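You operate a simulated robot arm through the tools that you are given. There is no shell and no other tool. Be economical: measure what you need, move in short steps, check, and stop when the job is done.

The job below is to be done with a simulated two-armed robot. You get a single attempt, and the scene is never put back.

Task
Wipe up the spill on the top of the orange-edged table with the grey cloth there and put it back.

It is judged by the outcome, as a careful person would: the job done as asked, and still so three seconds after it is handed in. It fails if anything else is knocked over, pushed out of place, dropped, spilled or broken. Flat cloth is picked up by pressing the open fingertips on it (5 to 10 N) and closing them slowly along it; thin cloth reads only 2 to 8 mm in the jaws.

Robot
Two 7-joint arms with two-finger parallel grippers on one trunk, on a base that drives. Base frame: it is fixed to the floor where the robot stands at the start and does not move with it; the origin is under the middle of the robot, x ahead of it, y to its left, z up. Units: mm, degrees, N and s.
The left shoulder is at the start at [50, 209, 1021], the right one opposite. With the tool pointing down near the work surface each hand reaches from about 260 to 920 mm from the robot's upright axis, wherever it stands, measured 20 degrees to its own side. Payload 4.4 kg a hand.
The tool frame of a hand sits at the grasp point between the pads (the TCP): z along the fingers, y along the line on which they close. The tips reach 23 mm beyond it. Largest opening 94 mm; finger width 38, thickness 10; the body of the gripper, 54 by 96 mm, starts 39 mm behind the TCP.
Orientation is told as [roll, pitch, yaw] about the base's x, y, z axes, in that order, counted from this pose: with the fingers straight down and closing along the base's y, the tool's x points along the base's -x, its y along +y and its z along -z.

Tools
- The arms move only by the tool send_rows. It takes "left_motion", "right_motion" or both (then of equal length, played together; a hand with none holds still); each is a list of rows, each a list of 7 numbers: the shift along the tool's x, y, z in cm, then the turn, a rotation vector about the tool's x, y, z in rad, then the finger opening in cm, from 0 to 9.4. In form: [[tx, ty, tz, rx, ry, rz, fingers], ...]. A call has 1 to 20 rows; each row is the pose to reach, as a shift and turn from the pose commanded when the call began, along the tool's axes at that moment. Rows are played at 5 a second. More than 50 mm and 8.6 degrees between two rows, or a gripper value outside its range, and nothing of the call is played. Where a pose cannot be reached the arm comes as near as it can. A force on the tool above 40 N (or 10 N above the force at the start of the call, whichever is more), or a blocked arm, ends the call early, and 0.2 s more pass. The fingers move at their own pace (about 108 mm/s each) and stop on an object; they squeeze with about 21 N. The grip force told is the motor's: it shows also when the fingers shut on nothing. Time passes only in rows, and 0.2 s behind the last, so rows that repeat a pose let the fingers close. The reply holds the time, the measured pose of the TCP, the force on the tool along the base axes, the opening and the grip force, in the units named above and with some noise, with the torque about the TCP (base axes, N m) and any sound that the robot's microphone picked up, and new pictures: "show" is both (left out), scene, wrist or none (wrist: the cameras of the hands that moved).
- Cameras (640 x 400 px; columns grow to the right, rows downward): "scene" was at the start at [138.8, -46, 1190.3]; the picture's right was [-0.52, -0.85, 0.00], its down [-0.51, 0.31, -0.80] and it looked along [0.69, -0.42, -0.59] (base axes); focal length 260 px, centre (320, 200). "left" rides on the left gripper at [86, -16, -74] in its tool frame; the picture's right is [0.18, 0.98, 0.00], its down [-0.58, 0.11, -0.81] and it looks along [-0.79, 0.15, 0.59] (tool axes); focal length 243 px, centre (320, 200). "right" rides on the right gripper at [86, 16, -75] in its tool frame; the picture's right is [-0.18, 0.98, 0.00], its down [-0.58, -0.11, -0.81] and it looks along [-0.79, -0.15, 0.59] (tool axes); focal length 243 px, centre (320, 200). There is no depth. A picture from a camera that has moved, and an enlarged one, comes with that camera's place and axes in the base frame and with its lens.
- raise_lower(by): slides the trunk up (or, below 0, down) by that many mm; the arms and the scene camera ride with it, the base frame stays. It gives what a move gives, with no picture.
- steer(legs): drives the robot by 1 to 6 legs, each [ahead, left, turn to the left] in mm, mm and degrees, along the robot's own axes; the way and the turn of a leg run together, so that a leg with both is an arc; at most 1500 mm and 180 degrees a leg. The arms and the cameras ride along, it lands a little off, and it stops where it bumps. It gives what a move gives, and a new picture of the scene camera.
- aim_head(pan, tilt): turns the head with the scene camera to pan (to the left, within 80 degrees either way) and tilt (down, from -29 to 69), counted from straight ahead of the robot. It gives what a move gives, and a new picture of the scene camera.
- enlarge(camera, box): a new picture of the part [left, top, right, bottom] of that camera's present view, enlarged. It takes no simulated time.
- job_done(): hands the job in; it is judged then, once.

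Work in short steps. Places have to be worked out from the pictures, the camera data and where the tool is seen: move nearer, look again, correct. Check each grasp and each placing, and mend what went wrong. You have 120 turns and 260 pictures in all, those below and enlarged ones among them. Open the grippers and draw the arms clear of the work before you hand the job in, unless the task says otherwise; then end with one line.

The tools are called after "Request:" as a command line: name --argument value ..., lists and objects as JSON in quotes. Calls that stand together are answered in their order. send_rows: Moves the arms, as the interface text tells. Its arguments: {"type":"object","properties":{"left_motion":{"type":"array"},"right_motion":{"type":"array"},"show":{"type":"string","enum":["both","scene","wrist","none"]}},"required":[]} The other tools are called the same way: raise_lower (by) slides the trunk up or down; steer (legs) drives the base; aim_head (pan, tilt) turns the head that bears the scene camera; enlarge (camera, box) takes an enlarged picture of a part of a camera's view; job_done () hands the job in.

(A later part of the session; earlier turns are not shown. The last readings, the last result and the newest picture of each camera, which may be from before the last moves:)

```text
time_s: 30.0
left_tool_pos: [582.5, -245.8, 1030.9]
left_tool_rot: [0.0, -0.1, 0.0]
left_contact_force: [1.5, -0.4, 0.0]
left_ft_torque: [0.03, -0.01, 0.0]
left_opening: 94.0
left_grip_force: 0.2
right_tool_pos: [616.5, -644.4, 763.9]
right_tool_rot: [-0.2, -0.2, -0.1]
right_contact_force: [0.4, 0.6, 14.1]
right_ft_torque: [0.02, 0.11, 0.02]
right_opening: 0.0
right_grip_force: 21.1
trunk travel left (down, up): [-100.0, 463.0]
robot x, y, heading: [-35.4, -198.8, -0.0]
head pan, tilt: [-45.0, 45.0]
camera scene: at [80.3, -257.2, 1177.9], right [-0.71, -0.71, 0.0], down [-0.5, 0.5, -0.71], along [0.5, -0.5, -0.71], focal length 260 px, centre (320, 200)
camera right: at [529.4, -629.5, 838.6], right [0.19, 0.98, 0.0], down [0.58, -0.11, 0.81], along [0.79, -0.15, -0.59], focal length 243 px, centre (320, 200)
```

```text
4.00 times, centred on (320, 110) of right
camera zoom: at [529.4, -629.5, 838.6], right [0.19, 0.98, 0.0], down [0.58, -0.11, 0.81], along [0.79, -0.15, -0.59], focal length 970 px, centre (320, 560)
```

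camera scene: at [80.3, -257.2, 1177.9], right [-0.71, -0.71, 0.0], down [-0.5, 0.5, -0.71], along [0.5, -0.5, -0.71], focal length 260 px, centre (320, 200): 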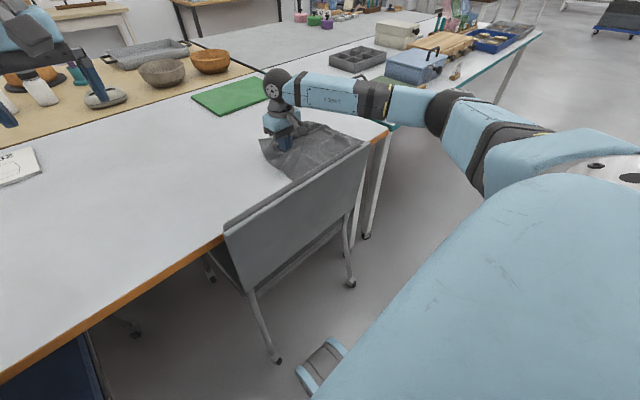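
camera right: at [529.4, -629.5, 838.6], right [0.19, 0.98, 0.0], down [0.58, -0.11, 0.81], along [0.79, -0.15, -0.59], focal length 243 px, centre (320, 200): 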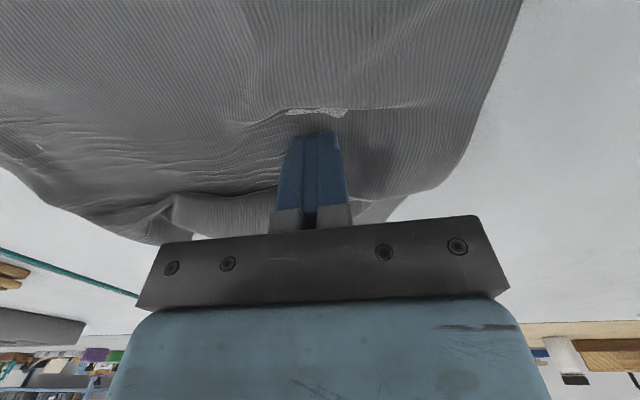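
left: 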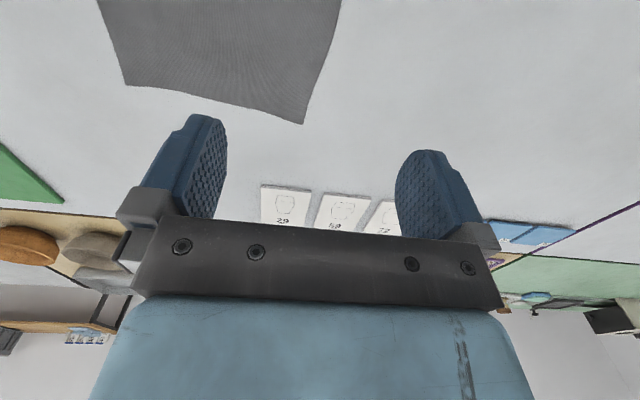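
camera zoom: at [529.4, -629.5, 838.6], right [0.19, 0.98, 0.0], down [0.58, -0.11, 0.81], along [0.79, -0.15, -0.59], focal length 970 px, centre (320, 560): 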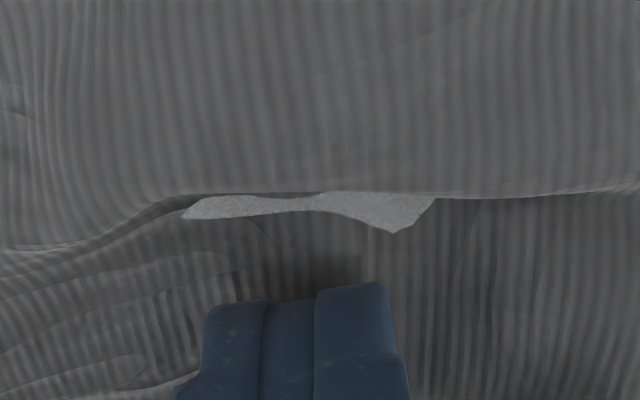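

That is just the table mesh poking through the pressed fold. I'll lift the hand and see how the cloth lies.

Request:
send_rows --right_motion '[[0, 0, -3, 0, 0, 0, 0], [2, 1, -7, 0, 0, 0, 1], [3, 3, -11, 0, 0, 0, 3], [3, 5, -14, 0, 0, 0, 5], [3, 5, -14, 0, 0, 0, 5]]'

Request:
enlarge --camera "scene" --box '[220, 90, 420, 215]'

```text
time_s: 31.2
left_tool_pos: [583.4, -246.3, 1029.1]
left_tool_rot: [0.0, -0.1, -0.1]
left_contact_force: [0.3, -0.2, -0.3]
left_ft_torque: [-0.01, -0.05, 0.0]
left_opening: 94.0
left_grip_force: 0.1
right_tool_pos: [588.6, -595.2, 901.9]
right_tool_rot: [-0.1, -0.1, -0.2]
right_contact_force: [0.4, 1.0, 0.6]
right_ft_torque: [0.01, 0.01, 0.01]
right_opening: 49.9
right_grip_force: 0.1
trunk travel left (down, up): [-100.0, 463.0]
robot x, y, heading: [-36.3, -198.2, -0.2]
head pan, tilt: [-45.0, 45.0]
camera scene: at [81.7, -258.1, 1177.6], right [-0.71, -0.71, 0.0], down [-0.5, 0.5, -0.71], along [0.5, -0.5, -0.71], focal length 260 px, centre (320, 200)
camera right: at [499.8, -580.4, 977.1], right [0.19, 0.98, 0.0], down [0.58, -0.11, 0.81], along [0.79, -0.15, -0.59], focal length 243 px, centre (320, 200)
```

scene: 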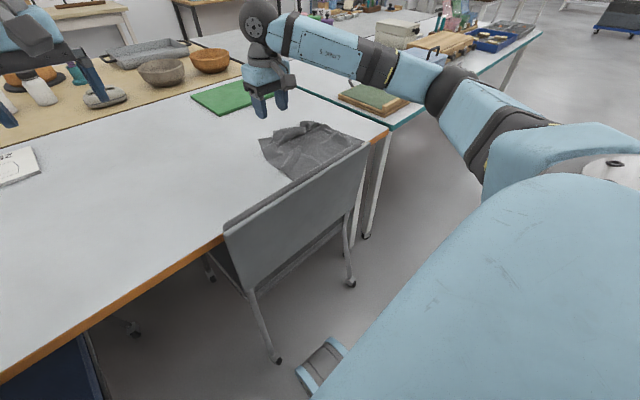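
right: 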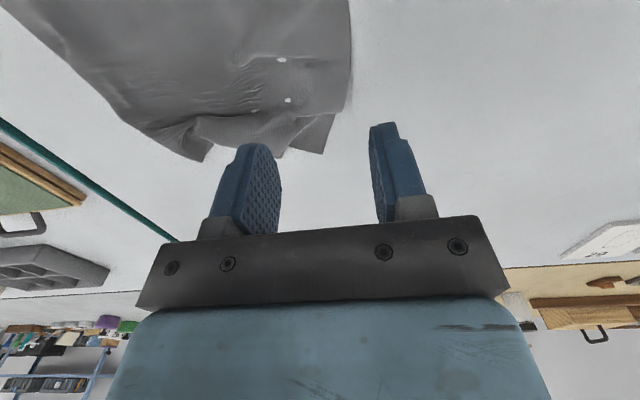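

```text
3.20 times, centred on (320, 152) of scene
camera zoom: at [81.7, -258.1, 1177.6], right [-0.71, -0.71, 0.0], down [-0.5, 0.5, -0.71], along [0.5, -0.5, -0.71], focal length 832 px, centre (320, 352)
```

zoom: 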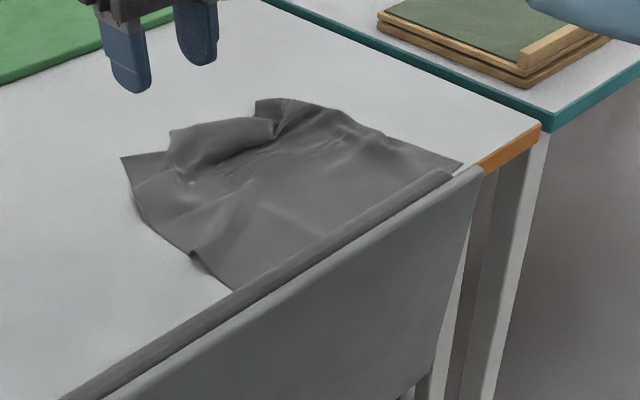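

Request:
enlarge --camera "right" --box '[200, 20, 360, 120]'

```text
4.00 times, centred on (280, 70) of right
camera zoom: at [499.8, -580.4, 977.1], right [0.19, 0.98, 0.0], down [0.58, -0.11, 0.81], along [0.79, -0.15, -0.59], focal length 970 px, centre (480, 720)
```

zoom: 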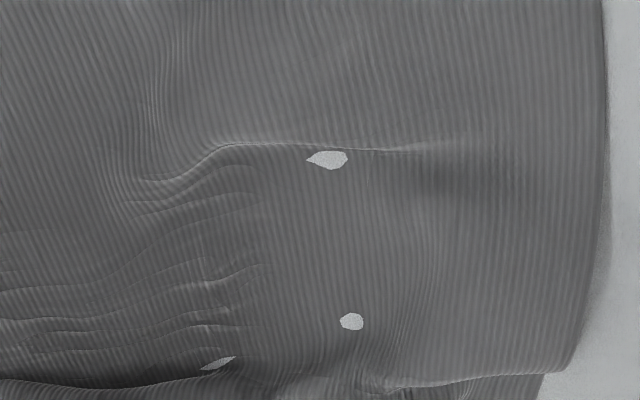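

Those are small mesh poke-throughs in the flattened cloth. The +y edge is at about y=-574, so I'll pinch it at (600,-610) by pressing and closing slowly.

Request:
send_rows --right_motion '[[-0.6, -0.8, 4, 0, 0, 0, 5], [-1.2, -1.7, 8, 0, 0, 0, 5], [-1.2, -1.7, 11, 0, 0, 0, 5], [-1.2, -1.7, 13, 0, 0, 0, 5], [-1.2, -1.7, 13.6, 0, 0, 0, 5], [-1.2, -1.7, 13.9, 0, 0, 0, 5], [-1.2, -1.7, 13.9, 0, 0, 0, 4.5], [-1.2, -1.7, 13.9, 0, 0, 0, 4.0], [-1.2, -1.7, 13.9, 0, 0, 0, 3.5], [-1.2, -1.7, 13.9, 0, 0, 0, 3.0], [-1.2, -1.7, 13.9, 0, 0, 0, 2.5], [-1.2, -1.7, 13.9, 0, 0, 0, 2.0], [-1.2, -1.7, 13.9, 0, 0, 0, 1.5], [-1.2, -1.7, 13.9, 0, 0, 0, 1.0], [-1.2, -1.7, 13.9, 0, 0, 0, 0.5], [-1.2, -1.7, 13.9, 0, 0, 0, 0], [-1.2, -1.7, 13.9, 0, 0, 0, 0], [-1.2, -1.7, 13.9, 0, 0, 0, 0], [-1.2, -1.7, 12.5, 0, 0, 0, 0], [-1.2, -1.7, 11.5, 0, 0, 0, 0]]'

```text
time_s: 35.4
left_tool_pos: [583.6, -245.4, 1030.1]
left_tool_rot: [0.0, 0.1, 0.0]
left_contact_force: [-0.7, 0.0, 0.3]
left_ft_torque: [-0.01, -0.01, 0.02]
left_opening: 93.9
left_grip_force: 0.0
right_tool_pos: [598.6, -613.9, 787.4]
right_tool_rot: [-0.1, 0.0, -0.2]
right_contact_force: [-0.2, 0.8, 0.6]
right_ft_torque: [-0.02, 0.02, 0.01]
right_opening: 7.1
right_grip_force: 20.7
trunk travel left (down, up): [-100.0, 463.0]
robot x, y, heading: [-38.7, -200.2, 0.0]
head pan, tilt: [-45.0, 45.0]
camera scene: at [81.7, -257.9, 1177.5], right [-0.71, -0.71, 0.0], down [-0.5, 0.5, -0.71], along [0.5, -0.5, -0.71], focal length 260 px, centre (320, 200)
camera right: at [512.1, -597.9, 861.5], right [0.19, 0.98, 0.0], down [0.58, -0.11, 0.81], along [0.79, -0.15, -0.59], focal length 243 px, centre (320, 200)
```

scene: 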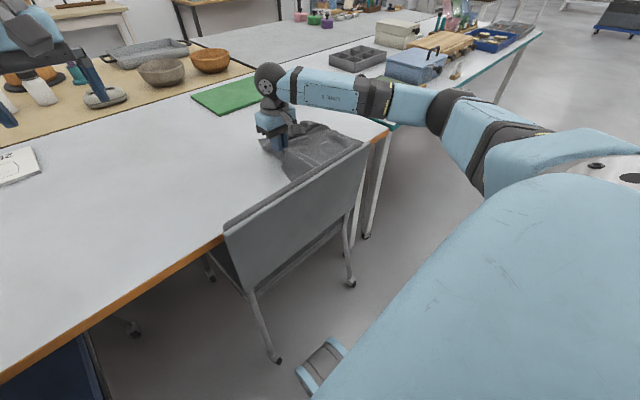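
right: 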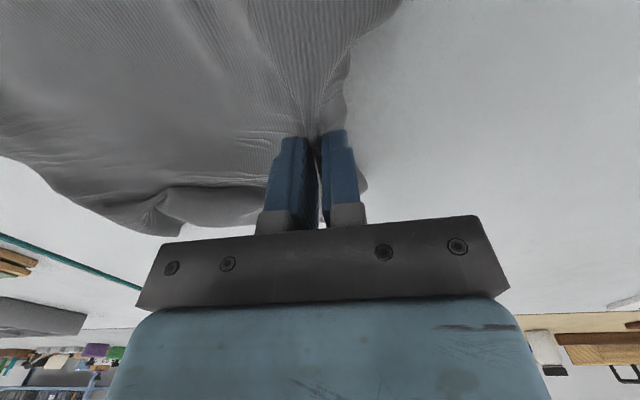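

I've gripped a fold of about 7 mm. I'll drag it toward +y to straighten the cloth and uncover the spill area.

Request:
send_rows --right_motion '[[0, 2, -0.5, 0, 0, 0, 0], [-0.5, 4, -0.5, 0, 0, 0, 0], [-1, 6, -0.5, 0, 0, 0, 0], [-1.5, 8, -0.5, 0, 0, 0, 0], [-2, 10, -0.5, 0, 0, 0, 0], [-2.5, 12, -0.5, 0, 0, 0, 0], [-3, 14, -0.5, 0, 0, 0, 0], [-3.5, 16, -0.5, 0, 0, 0, 0], [-4, 18, -0.5, 0, 0, 0, 0], [-4, 20, -0.5, 0, 0, 0, 0], [-4, 22, -0.5, 0, 0, 0, 0], [-4, 24, -0.5, 0, 0, 0, 0], [-4, 24, -0.5, 0, 0, 0, 0]]'

Request:
enlarge --camera "scene" --box '[220, 90, 420, 215]'

```text
time_s: 38.2
left_tool_pos: [583.1, -245.2, 1031.1]
left_tool_rot: [-0.1, 0.0, 0.0]
left_contact_force: [0.2, 0.4, -0.3]
left_ft_torque: [0.0, 0.0, -0.01]
left_opening: 94.1
left_grip_force: 0.0
right_tool_pos: [640.0, -373.7, 791.4]
right_tool_rot: [-0.1, 0.0, -0.2]
right_contact_force: [0.2, -0.2, 0.2]
right_ft_torque: [0.0, -0.02, -0.01]
right_opening: 7.0
right_grip_force: 20.9
trunk travel left (down, up): [-100.0, 463.0]
robot x, y, heading: [-37.5, -202.3, -0.1]
head pan, tilt: [-45.0, 45.0]
camera scene: at [81.6, -258.0, 1177.6], right [-0.71, -0.71, 0.0], down [-0.5, 0.5, -0.71], along [0.5, -0.5, -0.71], focal length 260 px, centre (320, 200)
camera right: at [552.4, -357.8, 866.3], right [0.19, 0.98, 0.0], down [0.58, -0.11, 0.81], along [0.79, -0.15, -0.59], focal length 243 px, centre (320, 200)
```

scene: 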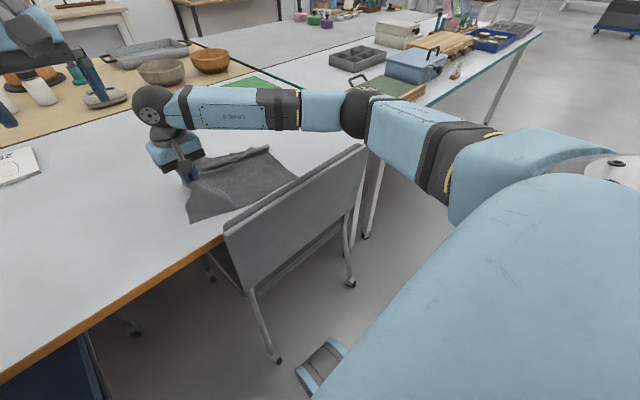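
right: 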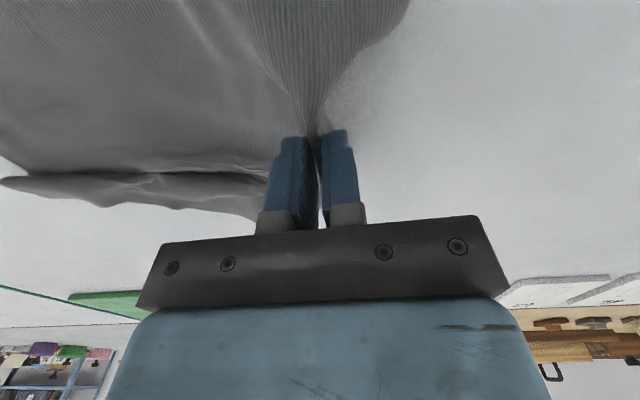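

```text
3.20 times, centred on (320, 152) of scene
camera zoom: at [81.6, -258.0, 1177.6], right [-0.71, -0.71, 0.0], down [-0.5, 0.5, -0.71], along [0.5, -0.5, -0.71], focal length 832 px, centre (320, 352)
```

zoom: 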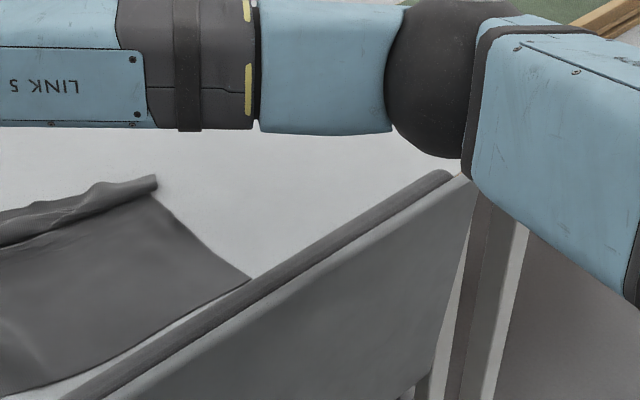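

The expected spill position at (225,180) in the zoom shows no glint. I'll take a closer crop.

Request:
enlarge --camera "scene" --box '[250, 120, 346, 180]'

```text
6.67 times, centred on (298, 150) of scene
camera zoom: at [81.6, -258.0, 1177.6], right [-0.71, -0.71, 0.0], down [-0.5, 0.5, -0.71], along [0.5, -0.5, -0.71], focal length 1734 px, centre (467, 533)
```

zoom: 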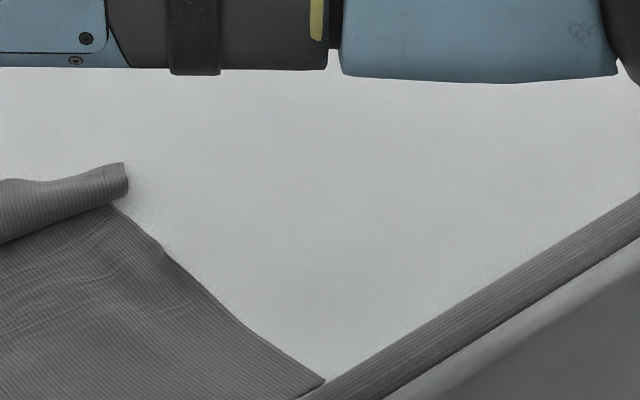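

No glints remain there. I'll move the left hand out of the way, then drive back to the start stance while dragging the cloth along toward its place.

Request:
send_rows --left_motion '[[0, 4, -1, 0, 0, 0, 9.4], [0, 8, -2, 0, 0, 0, 9.4], [0, 12, -4, 0, 0, 0, 9.4], [0, 16, -5, 0, 0, 0, 9.4], [0, 20, -5, 0, 0, 0, 9.4], [0, 24, -5, 0, 0, 0, 9.4]]' --show "none"

Request:
steer --legs '[[0, 200, 0], [38, 0, 0]]'

Request:
aim_head --pan -50 --tilt 45

Request:
enlarge --camera "scene" --box '[280, 95, 376, 155]'

```text
time_s: 39.6
left_tool_pos: [582.2, -5.3, 1080.1]
left_tool_rot: [0.1, 0.0, 0.1]
left_contact_force: [-0.2, 0.6, 0.0]
left_ft_torque: [0.03, -0.01, -0.02]
left_opening: 94.2
left_grip_force: 0.0
right_tool_pos: [639.6, -372.4, 792.8]
right_tool_rot: [-0.1, -0.1, 0.0]
right_contact_force: [0.2, 0.0, 0.0]
right_ft_torque: [-0.01, 0.04, -0.01]
right_opening: 7.2
right_grip_force: 20.5
trunk travel left (down, up): [-100.0, 463.0]
robot x, y, heading: [-41.3, -197.8, 0.2]
head pan, tilt: [-45.0, 45.0]
```

```text
time_s: 42.5
left_tool_pos: [622.3, 195.9, 1078.5]
left_tool_rot: [0.0, 0.2, 0.1]
left_contact_force: [0.4, 0.8, -0.2]
left_ft_torque: [0.01, -0.01, 0.0]
left_opening: 94.5
left_grip_force: 0.0
right_tool_pos: [677.4, -171.0, 790.0]
right_tool_rot: [-0.1, -0.1, 0.0]
right_contact_force: [0.8, -0.1, -0.6]
right_ft_torque: [-0.01, 0.02, 0.0]
right_opening: 6.7
right_grip_force: 20.6
trunk travel left (down, up): [-100.0, 463.0]
robot x, y, heading: [-3.4, -2.3, 0.1]
head pan, tilt: [-45.0, 45.0]
camera scene: at [120.1, -57.1, 1177.4], right [-0.71, -0.71, 0.0], down [-0.5, 0.5, -0.71], along [0.5, -0.5, -0.71], focal length 260 px, centre (320, 200)
```

scene: 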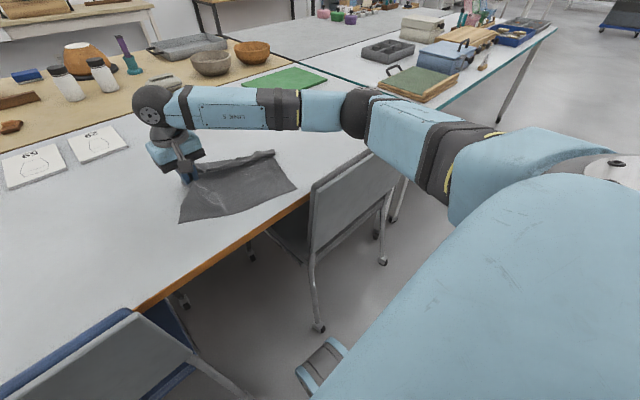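

```text
time_s: 43.1
left_tool_pos: [620.7, 196.1, 1081.0]
left_tool_rot: [0.0, 0.0, 0.4]
left_contact_force: [-0.1, 0.7, -0.9]
left_ft_torque: [0.01, -0.03, 0.0]
left_opening: 94.0
left_grip_force: 0.2
right_tool_pos: [676.8, -171.2, 791.4]
right_tool_rot: [-0.1, -0.2, 0.0]
right_contact_force: [-0.9, 0.2, -0.5]
right_ft_torque: [0.05, -0.03, -0.01]
right_opening: 6.9
right_grip_force: 20.4
trunk travel left (down, up): [-100.0, 463.0]
robot x, y, heading: [0.1, -0.3, 0.1]
head pan, tilt: [-50.0, 45.0]
camera scene: at [113.9, -61.9, 1177.6], right [-0.76, -0.64, 0.0], down [-0.46, 0.54, -0.71], along [0.46, -0.54, -0.71], focal length 260 px, centre (320, 200)
```

scene: 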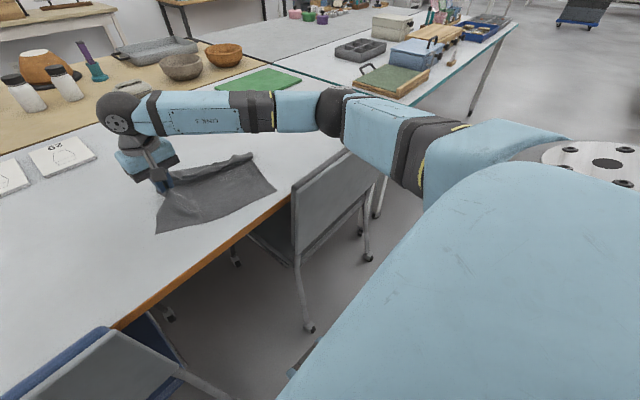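

```text
6.67 times, centred on (328, 125) of scene
camera zoom: at [113.9, -61.9, 1177.6], right [-0.76, -0.64, 0.0], down [-0.46, 0.54, -0.71], along [0.46, -0.54, -0.71], focal length 1734 px, centre (267, 700)
```

zoom: 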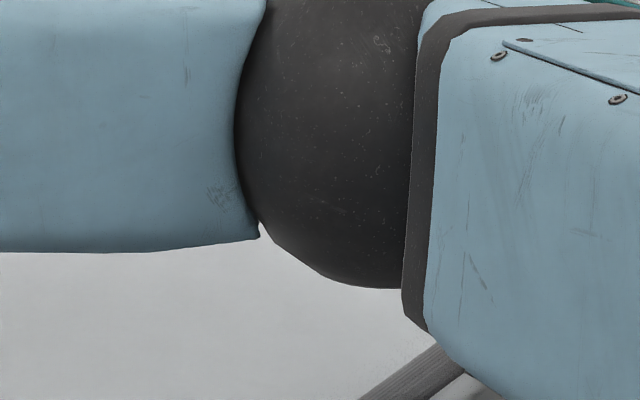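

The arm blocks that view, so I'll check later. I'll drag the pinch the last 10 cm to (677,-70), lower it, release and lift to inspect.

Request:
send_rows --right_motion '[[0, 2, 0, 0, 0, 0, 0], [0, 4, 0, 0, 0, 0, 0], [0, 6, 0.5, 0, 0, 0, 0], [0, 8, 1, 0, 0, 0, 0], [0, 10, 1.8, 0, 0, 0, 0], [0, 10.2, 2.2, 0, 0, 0, 0], [0, 10.2, 2.2, 0, 0, 0, 2], [0, 10.2, 2.2, 0, 0, 0, 4], [0, 10.2, 0, 0, 0, 0, 4], [0, 9, -4, 0, 0, 0, 4], [2, 5, -8, 0, 0, 0, 4], [4, 1, -12, 0, 0, 0, 4], [6, -3, -15, 0, 0, 0, 4], [6, -3, -15, 0, 0, 0, 4]]'

Request:
aim_head --pan -25 --tilt 42

```text
refused: row 11 steps farther than a row can; nothing moved
```

```text
time_s: 44.0
left_tool_pos: [619.8, 195.8, 1081.0]
left_tool_rot: [-0.1, 0.0, 0.2]
left_contact_force: [0.6, 0.5, 0.0]
left_ft_torque: [-0.02, -0.04, 0.0]
left_opening: 94.0
left_grip_force: 0.0
right_tool_pos: [676.9, -170.7, 791.8]
right_tool_rot: [-0.1, -0.1, 0.1]
right_contact_force: [-0.6, 0.2, 0.2]
right_ft_torque: [0.01, -0.03, 0.0]
right_opening: 7.0
right_grip_force: 20.9
trunk travel left (down, up): [-100.0, 463.0]
robot x, y, heading: [-4.2, 0.3, 0.1]
head pan, tilt: [-25.0, 42.0]
camera scene: at [137.3, -35.0, 1181.9], right [-0.42, -0.91, 0.0], down [-0.61, 0.28, -0.74], along [0.67, -0.31, -0.67], focal length 260 px, centre (320, 200)
```

scene: 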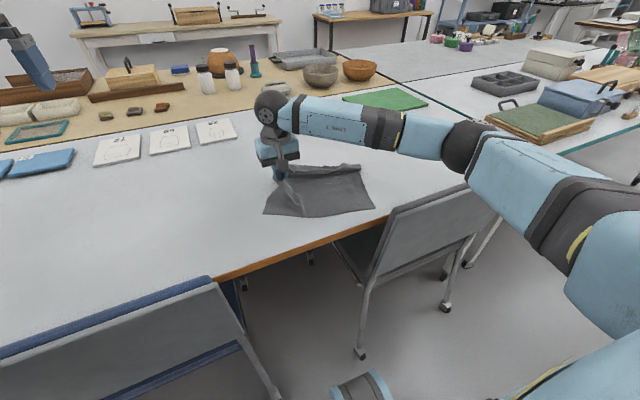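

The cloth's far edge is rolled over. I'll lift the cloth so it hangs free and unrolls, then lay it down trailing edge first while moving +y.

Request:
send_rows --right_motion '[[0, -1, -2.5, 0, 0, 0, 0], [0, -2, -5, 0, 0, 0, 0], [0, -4, -8, 0, 0, 0, 0], [0, -6, -11, 0, 0, 0, 0], [0, -8, -14, 0, 0, 0, 0], [0, -10, -17, 0, 0, 0, 0], [0, -12, -20, 0, 0, 0, 0], [0, -13, -23, 0, 0, 0, 0], [0, -13, -25, 0, 0, 0, 0], [0, -13, -25, 0, 0, 0, 0], [0, -13, -25, 0, 0, 0, 0], [0, -13, -25, 0, 0, 0, 0]]'

```text
time_s: 46.6
left_tool_pos: [619.3, 197.3, 1080.4]
left_tool_rot: [0.1, 0.0, 0.2]
left_contact_force: [-0.1, -0.5, 0.4]
left_ft_torque: [-0.01, -0.01, -0.01]
left_opening: 93.9
left_grip_force: 0.0
right_tool_pos: [676.6, -301.0, 1042.1]
right_tool_rot: [-0.1, -0.2, 0.0]
right_contact_force: [-0.1, -1.0, -0.3]
right_ft_torque: [-0.01, 0.0, -0.03]
right_opening: 6.7
right_grip_force: 21.4
trunk travel left (down, up): [-100.0, 463.0]
robot x, y, heading: [-1.4, 1.4, 0.3]
head pan, tilt: [-25.0, 42.0]
camera scene: at [137.4, -35.0, 1181.9], right [-0.42, -0.91, 0.0], down [-0.61, 0.28, -0.74], along [0.67, -0.31, -0.67], focal length 260 px, centre (320, 200)
camera right: at [590.0, -285.7, 1116.7], right [0.18, 0.98, 0.0], down [0.58, -0.11, 0.81], along [0.79, -0.15, -0.59], focal length 243 px, centre (320, 200)
```

scene: 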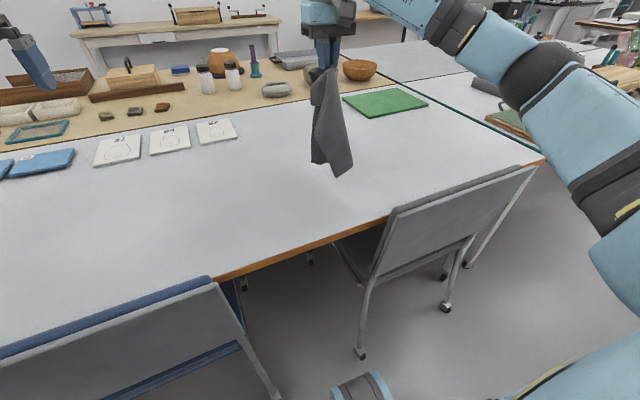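
right: 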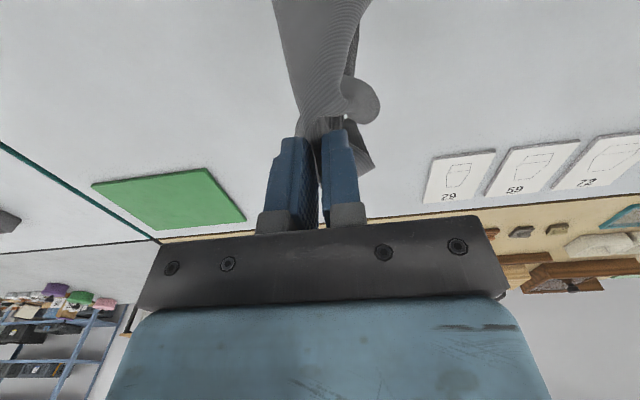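

With the arm up, the spill area is visible around pixel (440,154). I'll zoom in there.

Request:
enlarge --camera "scene" --box '[390, 120, 486, 180]'

Request:
aim_head --pan -50 --tilt 45

Request:
enlarge --camera "scene" --box '[270, 90, 382, 160]'

```text
6.67 times, centred on (438, 150) of scene
camera zoom: at [137.4, -35.0, 1181.9], right [-0.42, -0.91, 0.0], down [-0.61, 0.28, -0.74], along [0.67, -0.31, -0.67], focal length 1734 px, centre (-467, 533)
```

zoom: 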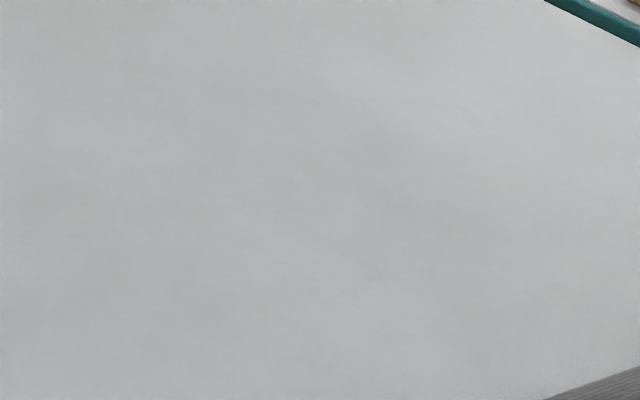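

```text
time_s: 47.5
left_tool_pos: [619.8, 196.6, 1080.3]
left_tool_rot: [0.0, 0.0, 0.2]
left_contact_force: [0.7, -0.1, 0.9]
left_ft_torque: [-0.02, 0.0, 0.02]
left_opening: 94.0
left_grip_force: 0.0
right_tool_pos: [677.6, -300.5, 1041.1]
right_tool_rot: [-0.1, -0.1, 0.0]
right_contact_force: [-0.6, -0.1, -0.6]
right_ft_torque: [0.0, 0.02, -0.01]
right_opening: 7.0
right_grip_force: 21.0
trunk travel left (down, up): [-100.0, 463.0]
robot x, y, heading: [-3.8, 3.9, 0.0]
head pan, tilt: [-50.0, 45.0]
camera scene: at [114.0, -61.9, 1177.6], right [-0.76, -0.65, 0.0], down [-0.46, 0.54, -0.71], along [0.46, -0.54, -0.71], focal length 260 px, centre (320, 200)
```

scene: 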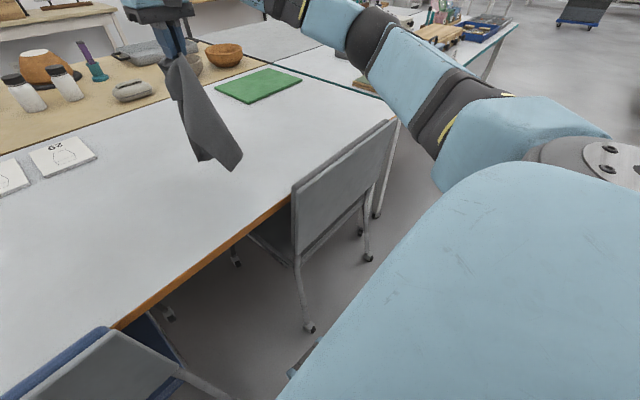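

```text
5.71 times, centred on (326, 125) of scene
camera zoom: at [114.0, -61.9, 1177.6], right [-0.76, -0.65, 0.0], down [-0.46, 0.54, -0.71], along [0.46, -0.54, -0.71], focal length 1486 px, centre (286, 629)
```

zoom: 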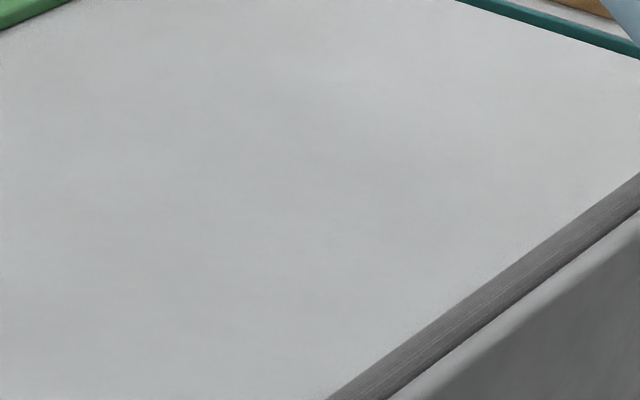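

From the same viewpoint as before the glints are gone, so the spill is wiped. Now I'll lay the cloth down with an arc toward +y.

Request:
send_rows --right_motion '[[0, 0.5, 2, 0, 0, 0, 0], [0, 2, 4, 0, 0, 0, 0], [0, 4, 6, 0, 0, 0, 0], [0, 6.5, 8, 0, 0, 0, 0], [0, 9, 10, 0, 0, 0, 0], [0, 11.5, 12, 0, 0, 0, 0], [0, 14, 14.5, 0, 0, 0, 0], [0, 16, 17, 0, 0, 0, 0], [0, 18, 19.5, 0, 0, 0, 0], [0, 20, 22, 0, 0, 0, 0], [0, 21.5, 24, 0, 0, 0, 0], [0, 22.5, 26, 0, 0, 0, 0], [0, 23, 27, 0, 0, 0, 0], [0, 23, 27, 0, 0, 0, 2], [0, 23, 27, 0, 0, 0, 4], [0, 23, 27, 0, 0, 0, 5], [0, 23, 23, 0, 0, 0, 5], [0, 22, 19, 0, 0, 0, 5], [0, 19, 16, 0, 0, 0, 5]]'

Request:
aim_head --pan -25 --tilt 42

```text
time_s: 51.5
left_tool_pos: [618.6, 195.9, 1081.2]
left_tool_rot: [0.0, 0.0, 0.1]
left_contact_force: [0.1, -0.2, 0.7]
left_ft_torque: [0.04, -0.03, 0.0]
left_opening: 93.8
left_grip_force: 0.1
right_tool_pos: [675.3, -111.7, 882.6]
right_tool_rot: [-0.1, 0.0, 0.0]
right_contact_force: [-0.9, 0.7, 0.1]
right_ft_torque: [-0.02, 0.0, -0.01]
right_opening: 49.9
right_grip_force: 0.1
trunk travel left (down, up): [-100.0, 463.0]
robot x, y, heading: [-2.1, 0.7, 0.0]
head pan, tilt: [-50.0, 45.0]
camera scene: at [113.4, -62.6, 1177.6], right [-0.76, -0.64, 0.0], down [-0.46, 0.54, -0.71], along [0.46, -0.54, -0.71], focal length 260 px, centre (320, 200)
camera right: at [588.7, -96.3, 956.9], right [0.18, 0.98, 0.0], down [0.58, -0.11, 0.81], along [0.79, -0.15, -0.59], focal length 243 px, centre (320, 200)
```

scene: 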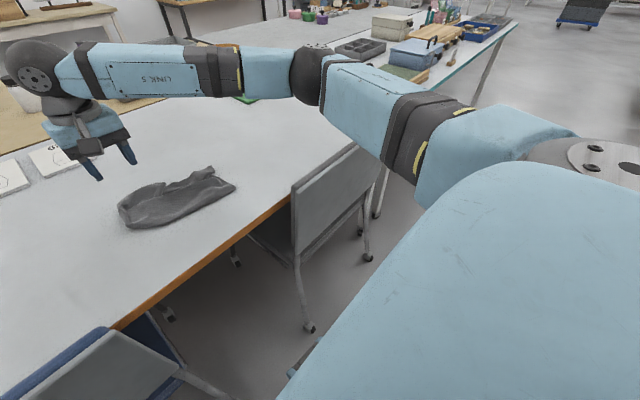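
right: 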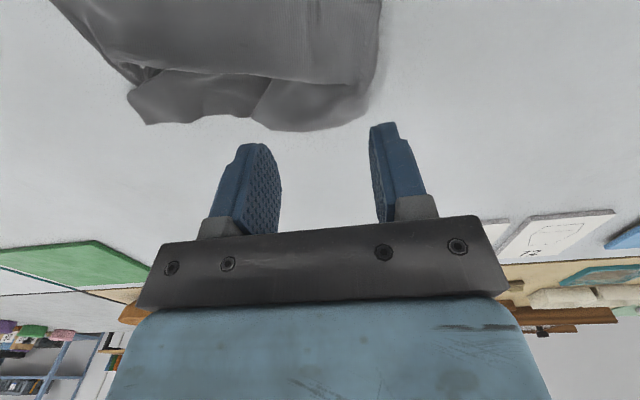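

```text
time_s: 52.4
left_tool_pos: [619.8, 196.8, 1080.0]
left_tool_rot: [0.0, 0.1, 0.2]
left_contact_force: [-0.4, -0.2, 0.9]
left_ft_torque: [0.0, 0.01, -0.01]
left_opening: 93.7
left_grip_force: 0.1
right_tool_pos: [676.6, -109.9, 881.2]
right_tool_rot: [-0.2, -0.1, 0.0]
right_contact_force: [0.4, -0.2, 0.6]
right_ft_torque: [-0.06, -0.02, 0.0]
right_opening: 49.9
right_grip_force: 0.1
trunk travel left (down, up): [-100.0, 463.0]
robot x, y, heading: [-1.9, -0.4, 0.2]
head pan, tilt: [-25.0, 42.0]
camera scene: at [137.3, -35.0, 1181.9], right [-0.42, -0.91, 0.0], down [-0.61, 0.28, -0.74], along [0.67, -0.31, -0.67], focal length 260 px, centre (320, 200)
```

scene: 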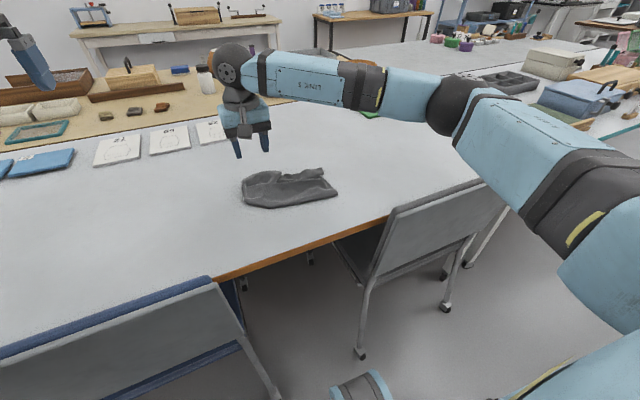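

The cloth is back but bunched up. I'll move the hand aside and look closely, so I can spread it flat.

Request:
send_rows --right_motion '[[1, -4, -3, 0, 0, 0, 5], [2, -8, -6, 0, 0, 0, 5], [4, -12, -9, 0, 0, 0, 5], [8, -14, -10, 0, 0, 0, 5], [12, -15, -10, 0, 0, 0, 5], [12, -15, -10, 0, 0, 0, 5]]' --show "wrist"

Request:
enlarge --camera "scene" --box '[210, 140, 370, 240]'

Request:
enlarge --camera "right" --box '[160, 0, 480, 200]'

```text
refused: row 1 steps farther than a row can; nothing moved
```

```text
4.00 times, centred on (290, 190) of scene
camera zoom: at [137.3, -35.0, 1181.9], right [-0.42, -0.91, 0.0], down [-0.61, 0.28, -0.74], along [0.67, -0.31, -0.67], focal length 1040 px, centre (440, 240)
```

zoom: 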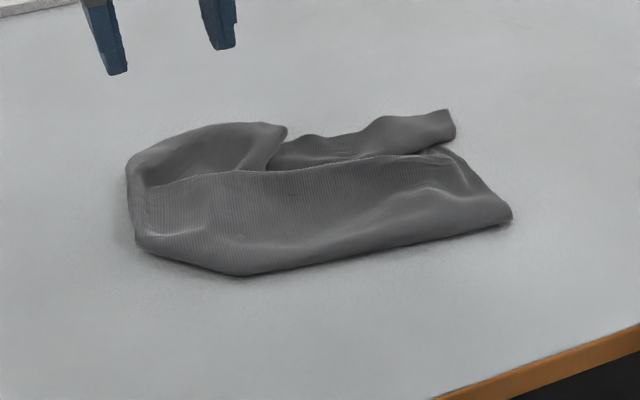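

```text
2.00 times, centred on (320, 100) of right
camera zoom: at [589.3, -95.3, 956.3], right [0.18, 0.98, 0.0], down [0.58, -0.11, 0.81], along [0.79, -0.15, -0.59], focal length 485 px, centre (320, 400)
```

zoom: 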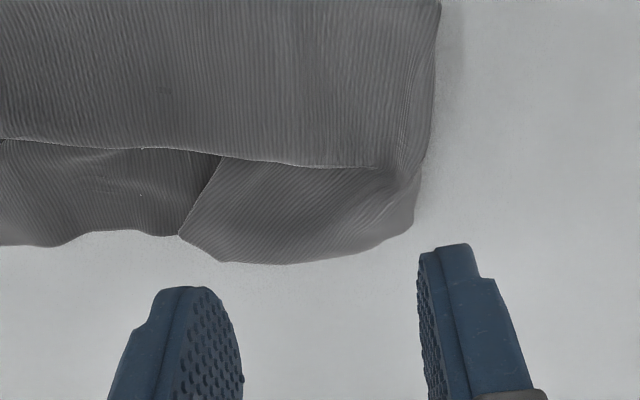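

The cloth is folded once along y, with the fold at x≈590 and the top layer's free edge at x≈675. I'll pinch the top layer near its free edge at (650,-220) and flip it toward -x.

Request:
send_rows --right_motion '[[0.8, -4, 1, 0, 0, 0, 5], [1.6, -8, 3, 0, 0, 0, 5], [2.6, -11, 6, 0, 0, 0, 5], [2.6, -11, 9, 0, 0, 0, 5], [2.6, -11, 10.5, 0, 0, 0, 5], [2.6, -11, 11.1, 0, 0, 0, 5], [2.6, -11, 11.4, 0, 0, 0, 5], [2.6, -11, 11.4, 0, 0, 0, 5]]'

```text
time_s: 54.2
left_tool_pos: [620.0, 195.4, 1080.5]
left_tool_rot: [0.0, 0.0, 0.2]
left_contact_force: [1.2, 0.6, -0.2]
left_ft_torque: [0.0, 0.03, -0.01]
left_opening: 94.2
left_grip_force: 0.1
right_tool_pos: [650.6, -221.6, 768.6]
right_tool_rot: [-0.1, -0.1, 0.1]
right_contact_force: [-0.2, -0.9, 0.9]
right_ft_torque: [-0.01, -0.03, -0.02]
right_opening: 50.1
right_grip_force: 0.1
trunk travel left (down, up): [-100.0, 463.0]
robot x, y, heading: [-1.0, 0.4, -0.0]
head pan, tilt: [-25.0, 42.0]
camera scene: at [137.3, -34.9, 1182.0], right [-0.42, -0.91, 0.0], down [-0.61, 0.28, -0.74], along [0.67, -0.31, -0.67], focal length 260 px, centre (320, 200)
camera right: at [564.3, -206.3, 842.9], right [0.18, 0.98, 0.0], down [0.58, -0.11, 0.81], along [0.79, -0.15, -0.59], focal length 243 px, centre (320, 200)
```

scene: 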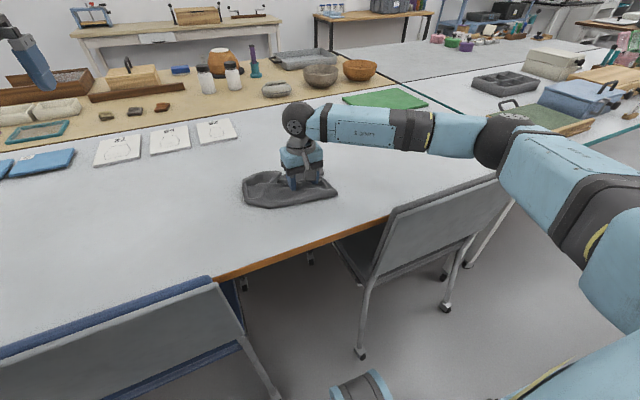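
right: 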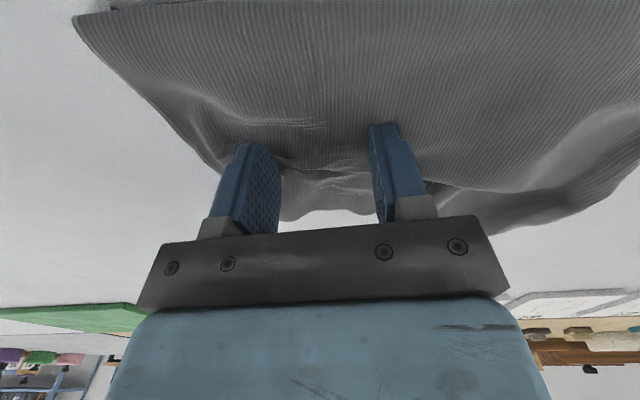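

Contact is just starting. I'll press slightly more, close slowly to take only the top layer, then lift a little.

Request:
send_rows --right_motion '[[0, 0, 0.25, 0, 0, 0, 4.6], [0, 0, 0.25, 0, 0, 0, 4.0], [0, 0, 0.25, 0, 0, 0, 3.4], [0, 0, 0.25, 0, 0, 0, 2.8], [0, 0, 0.25, 0, 0, 0, 2.2], [0, 0, 0.25, 0, 0, 0, 1.6], [0, 0, 0.25, 0, 0, 0, 1.0], [0, 0, 0.25, 0, 0, 0, 0.4], [0, 0, 0.25, 0, 0, 0, 0], [0, 0, 0.25, 0, 0, 0, 0], [0, 0, 0.25, 0, 0, 0, 0], [0.5, 0, -2, 0, 0, 0, 0], [2, 0, -4, 0, 0, 0, 0], [2, 0, -4, 0, 0, 0, 0]]'

Request:
enlarge --camera "scene" --box '[210, 110, 402, 230]'

```text
time_s: 57.2
left_tool_pos: [620.4, 196.5, 1080.2]
left_tool_rot: [0.0, 0.0, 0.2]
left_contact_force: [-0.2, 0.0, -0.5]
left_ft_torque: [0.02, 0.0, 0.03]
left_opening: 93.9
left_grip_force: 0.1
right_tool_pos: [630.3, -222.1, 808.0]
right_tool_rot: [-0.1, -0.1, 0.1]
right_contact_force: [-0.1, 0.1, -0.1]
right_ft_torque: [-0.05, -0.02, 0.01]
right_opening: 3.5
right_grip_force: 21.3
trunk travel left (down, up): [-100.0, 463.0]
robot x, y, heading: [-1.8, -1.3, -0.1]
head pan, tilt: [-25.0, 42.0]
camera scene: at [137.5, -34.9, 1181.9], right [-0.42, -0.91, 0.0], down [-0.61, 0.28, -0.74], along [0.67, -0.31, -0.67], focal length 260 px, centre (320, 200)
camera right: at [543.6, -206.0, 883.3], right [0.18, 0.98, 0.0], down [0.58, -0.11, 0.81], along [0.79, -0.15, -0.59], focal length 243 px, centre (320, 200)
```

scene: 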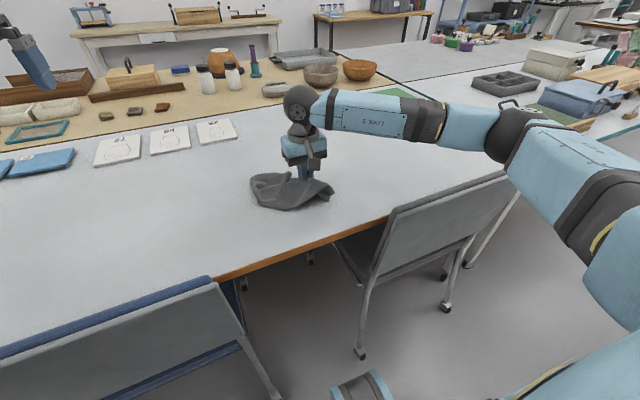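
right: 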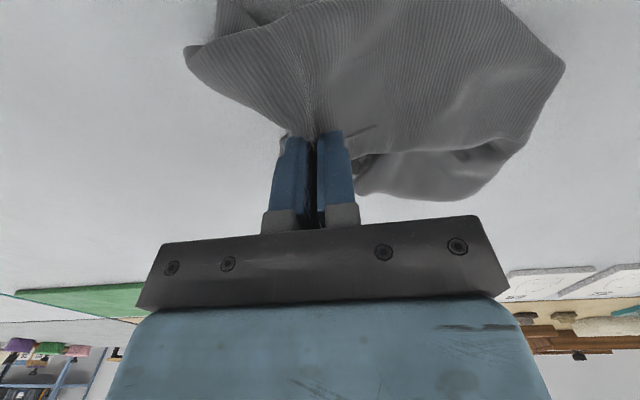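

```text
3.33 times, centred on (306, 170) of scene
camera zoom: at [137.5, -34.9, 1181.9], right [-0.42, -0.91, 0.0], down [-0.61, 0.28, -0.74], along [0.67, -0.31, -0.67], focal length 867 px, centre (367, 300)
```

zoom: 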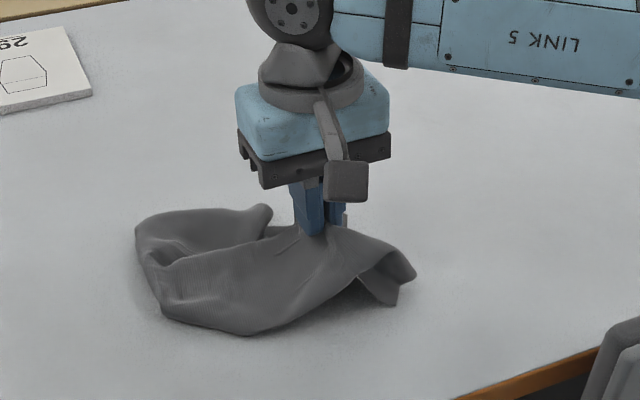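

It's unclear whether one or two layers are gripped. I'll lift the cloth higher so it hangs and shows its shape.

Request:
send_rows --right_motion '[[0, 0, -4, 0, 0, 0, 0], [0, 0, -8, 0, 0, 0, 0], [0, 0, -12, 0, 0, 0, 0], [0, 0, -16, 0, 0, 0, 0], [0, 0, -20, 0, 0, 0, 0], [0, 0, -24, 0, 0, 0, 0], [0, 0, -24, 0, 0, 0, 0], [0, 0, -24, 0, 0, 0, 0]]'

Request:
enlarge --camera "scene" --box '[210, 30, 402, 190]'

Request:
enlarge --camera "right" --box '[160, 0, 480, 200]'

```text
time_s: 59.0
left_tool_pos: [620.2, 196.0, 1080.3]
left_tool_rot: [0.0, 0.0, 0.2]
left_contact_force: [-0.2, 0.1, -0.2]
left_ft_torque: [-0.02, 0.0, -0.04]
left_opening: 94.0
left_grip_force: 0.3
right_tool_pos: [630.5, -219.9, 1048.5]
right_tool_rot: [-0.1, -0.1, 0.0]
right_contact_force: [0.3, -0.8, -0.4]
right_ft_torque: [0.0, 0.01, -0.04]
right_opening: 3.5
right_grip_force: 20.8
trunk travel left (down, up): [-100.0, 463.0]
robot x, y, heading: [-2.8, 0.4, 0.2]
head pan, tilt: [-25.0, 42.0]
camera scene: at [137.3, -34.8, 1182.0], right [-0.42, -0.91, 0.0], down [-0.61, 0.28, -0.74], along [0.67, -0.31, -0.67], focal length 260 px, centre (320, 200)
camera right: at [544.0, -205.5, 1123.5], right [0.18, 0.98, 0.0], down [0.58, -0.11, 0.81], along [0.79, -0.15, -0.59], focal length 243 px, centre (320, 200)
```

scene: 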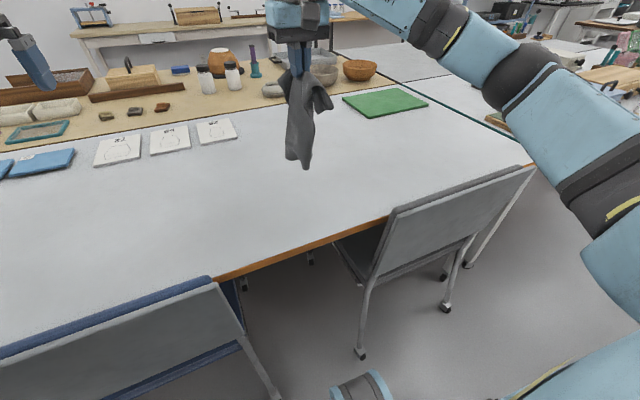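
right: 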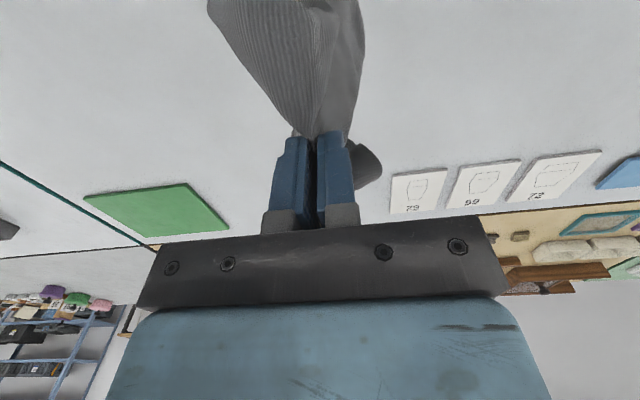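

```text
2.50 times, centred on (306, 110) of scene
camera zoom: at [137.3, -34.8, 1182.0], right [-0.42, -0.91, 0.0], down [-0.61, 0.28, -0.74], along [0.67, -0.31, -0.67], focal length 650 px, centre (355, 425)
```

zoom: 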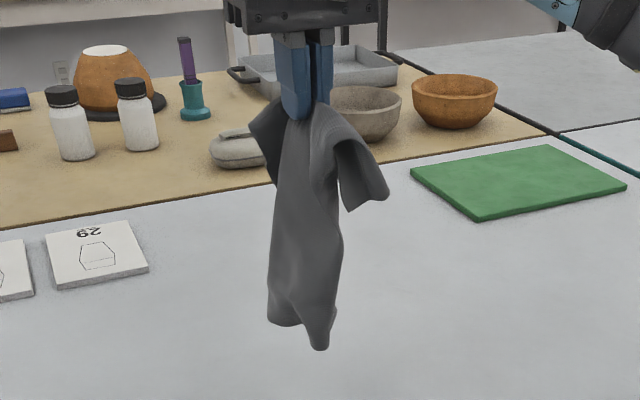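

```text
2.00 times, centred on (320, 100) of right
camera zoom: at [544.0, -205.5, 1123.5], right [0.18, 0.98, 0.0], down [0.58, -0.11, 0.81], along [0.79, -0.15, -0.59], focal length 485 px, centre (320, 400)
```

zoom: 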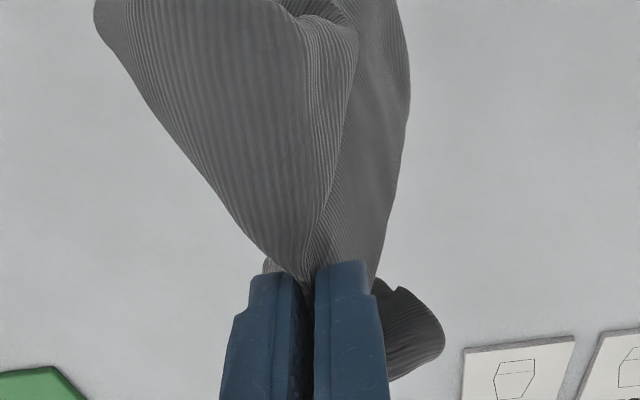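

The cloth hangs in a cone. I'll lay it down again with a longer pull toward +y, then find its corners and pull them outward one at a time.

Request:
send_rows --right_motion '[[-1, -4, 2, 0, 0, 0, 0], [-2, -6, 5, 0, 0, 0, 0], [-3, -6, 8, 0, 0, 0, 0], [-3, -5, 10.5, 0, 0, 0, 0], [-3, -3, 13, 0, 0, 0, 0], [-3, -1, 15.5, 0, 0, 0, 0], [-3, 1, 18, 0, 0, 0, 0], [-3, 3, 20.5, 0, 0, 0, 0], [-3, 5, 23, 0, 0, 0, 0], [-3, 7, 25, 0, 0, 0, 0], [-3, 9, 26.5, 0, 0, 0, 0], [-3, 11, 27.5, 0, 0, 0, 0], [-3, 12, 27.7, 0, 0, 0, 0], [-3, 12, 27.7, 0, 0, 0, 2], [-3, 12, 27.7, 0, 0, 0, 4], [-3, 12, 27.7, 0, 0, 0, 5], [-3, 12, 24, 0, 0, 0, 5], [-3, 12, 20, 0, 0, 0, 5], [-2, 9, 17, 0, 0, 0, 5], [0, 6, 14, 0, 0, 0, 5]]' --show "none"

Request:
send_rows --right_motion '[[3, -4, -1, 0, 0, 0, 5], [5, -8, -2, 0, 0, 0, 5], [7, -12, -3, 0, 0, 0, 5], [9, -16, -4, 0, 0, 0, 5], [9, -20, -4, 0, 0, 0, 5]]'

Request:
enlarge --camera "scene" --box '[200, 130, 392, 250]'

```text
time_s: 63.2
left_tool_pos: [620.1, 196.5, 1081.9]
left_tool_rot: [0.0, 0.1, 0.3]
left_contact_force: [-0.1, 0.2, -0.8]
left_ft_torque: [0.03, 0.01, 0.01]
left_opening: 94.1
left_grip_force: 0.0
right_tool_pos: [631.4, -161.0, 907.3]
right_tool_rot: [-0.2, -0.1, 0.0]
right_contact_force: [-0.9, -0.7, 0.1]
right_ft_torque: [0.01, -0.04, 0.0]
right_opening: 49.8
right_grip_force: 0.0
trunk travel left (down, up): [-100.0, 463.0]
robot x, y, heading: [-0.5, -2.7, -0.0]
head pan, tilt: [-25.0, 42.0]
```

```text
refused: row 1 steps farther than a row can; nothing moved
```

```text
3.33 times, centred on (296, 190) of scene
camera zoom: at [136.7, -35.3, 1182.0], right [-0.42, -0.91, 0.0], down [-0.61, 0.28, -0.74], along [0.67, -0.31, -0.67], focal length 867 px, centre (400, 233)
```

zoom: 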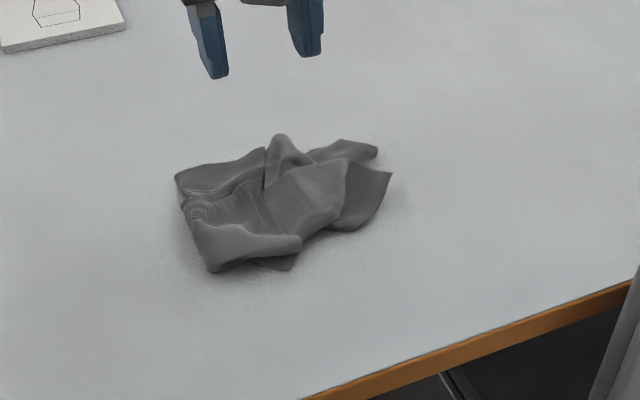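

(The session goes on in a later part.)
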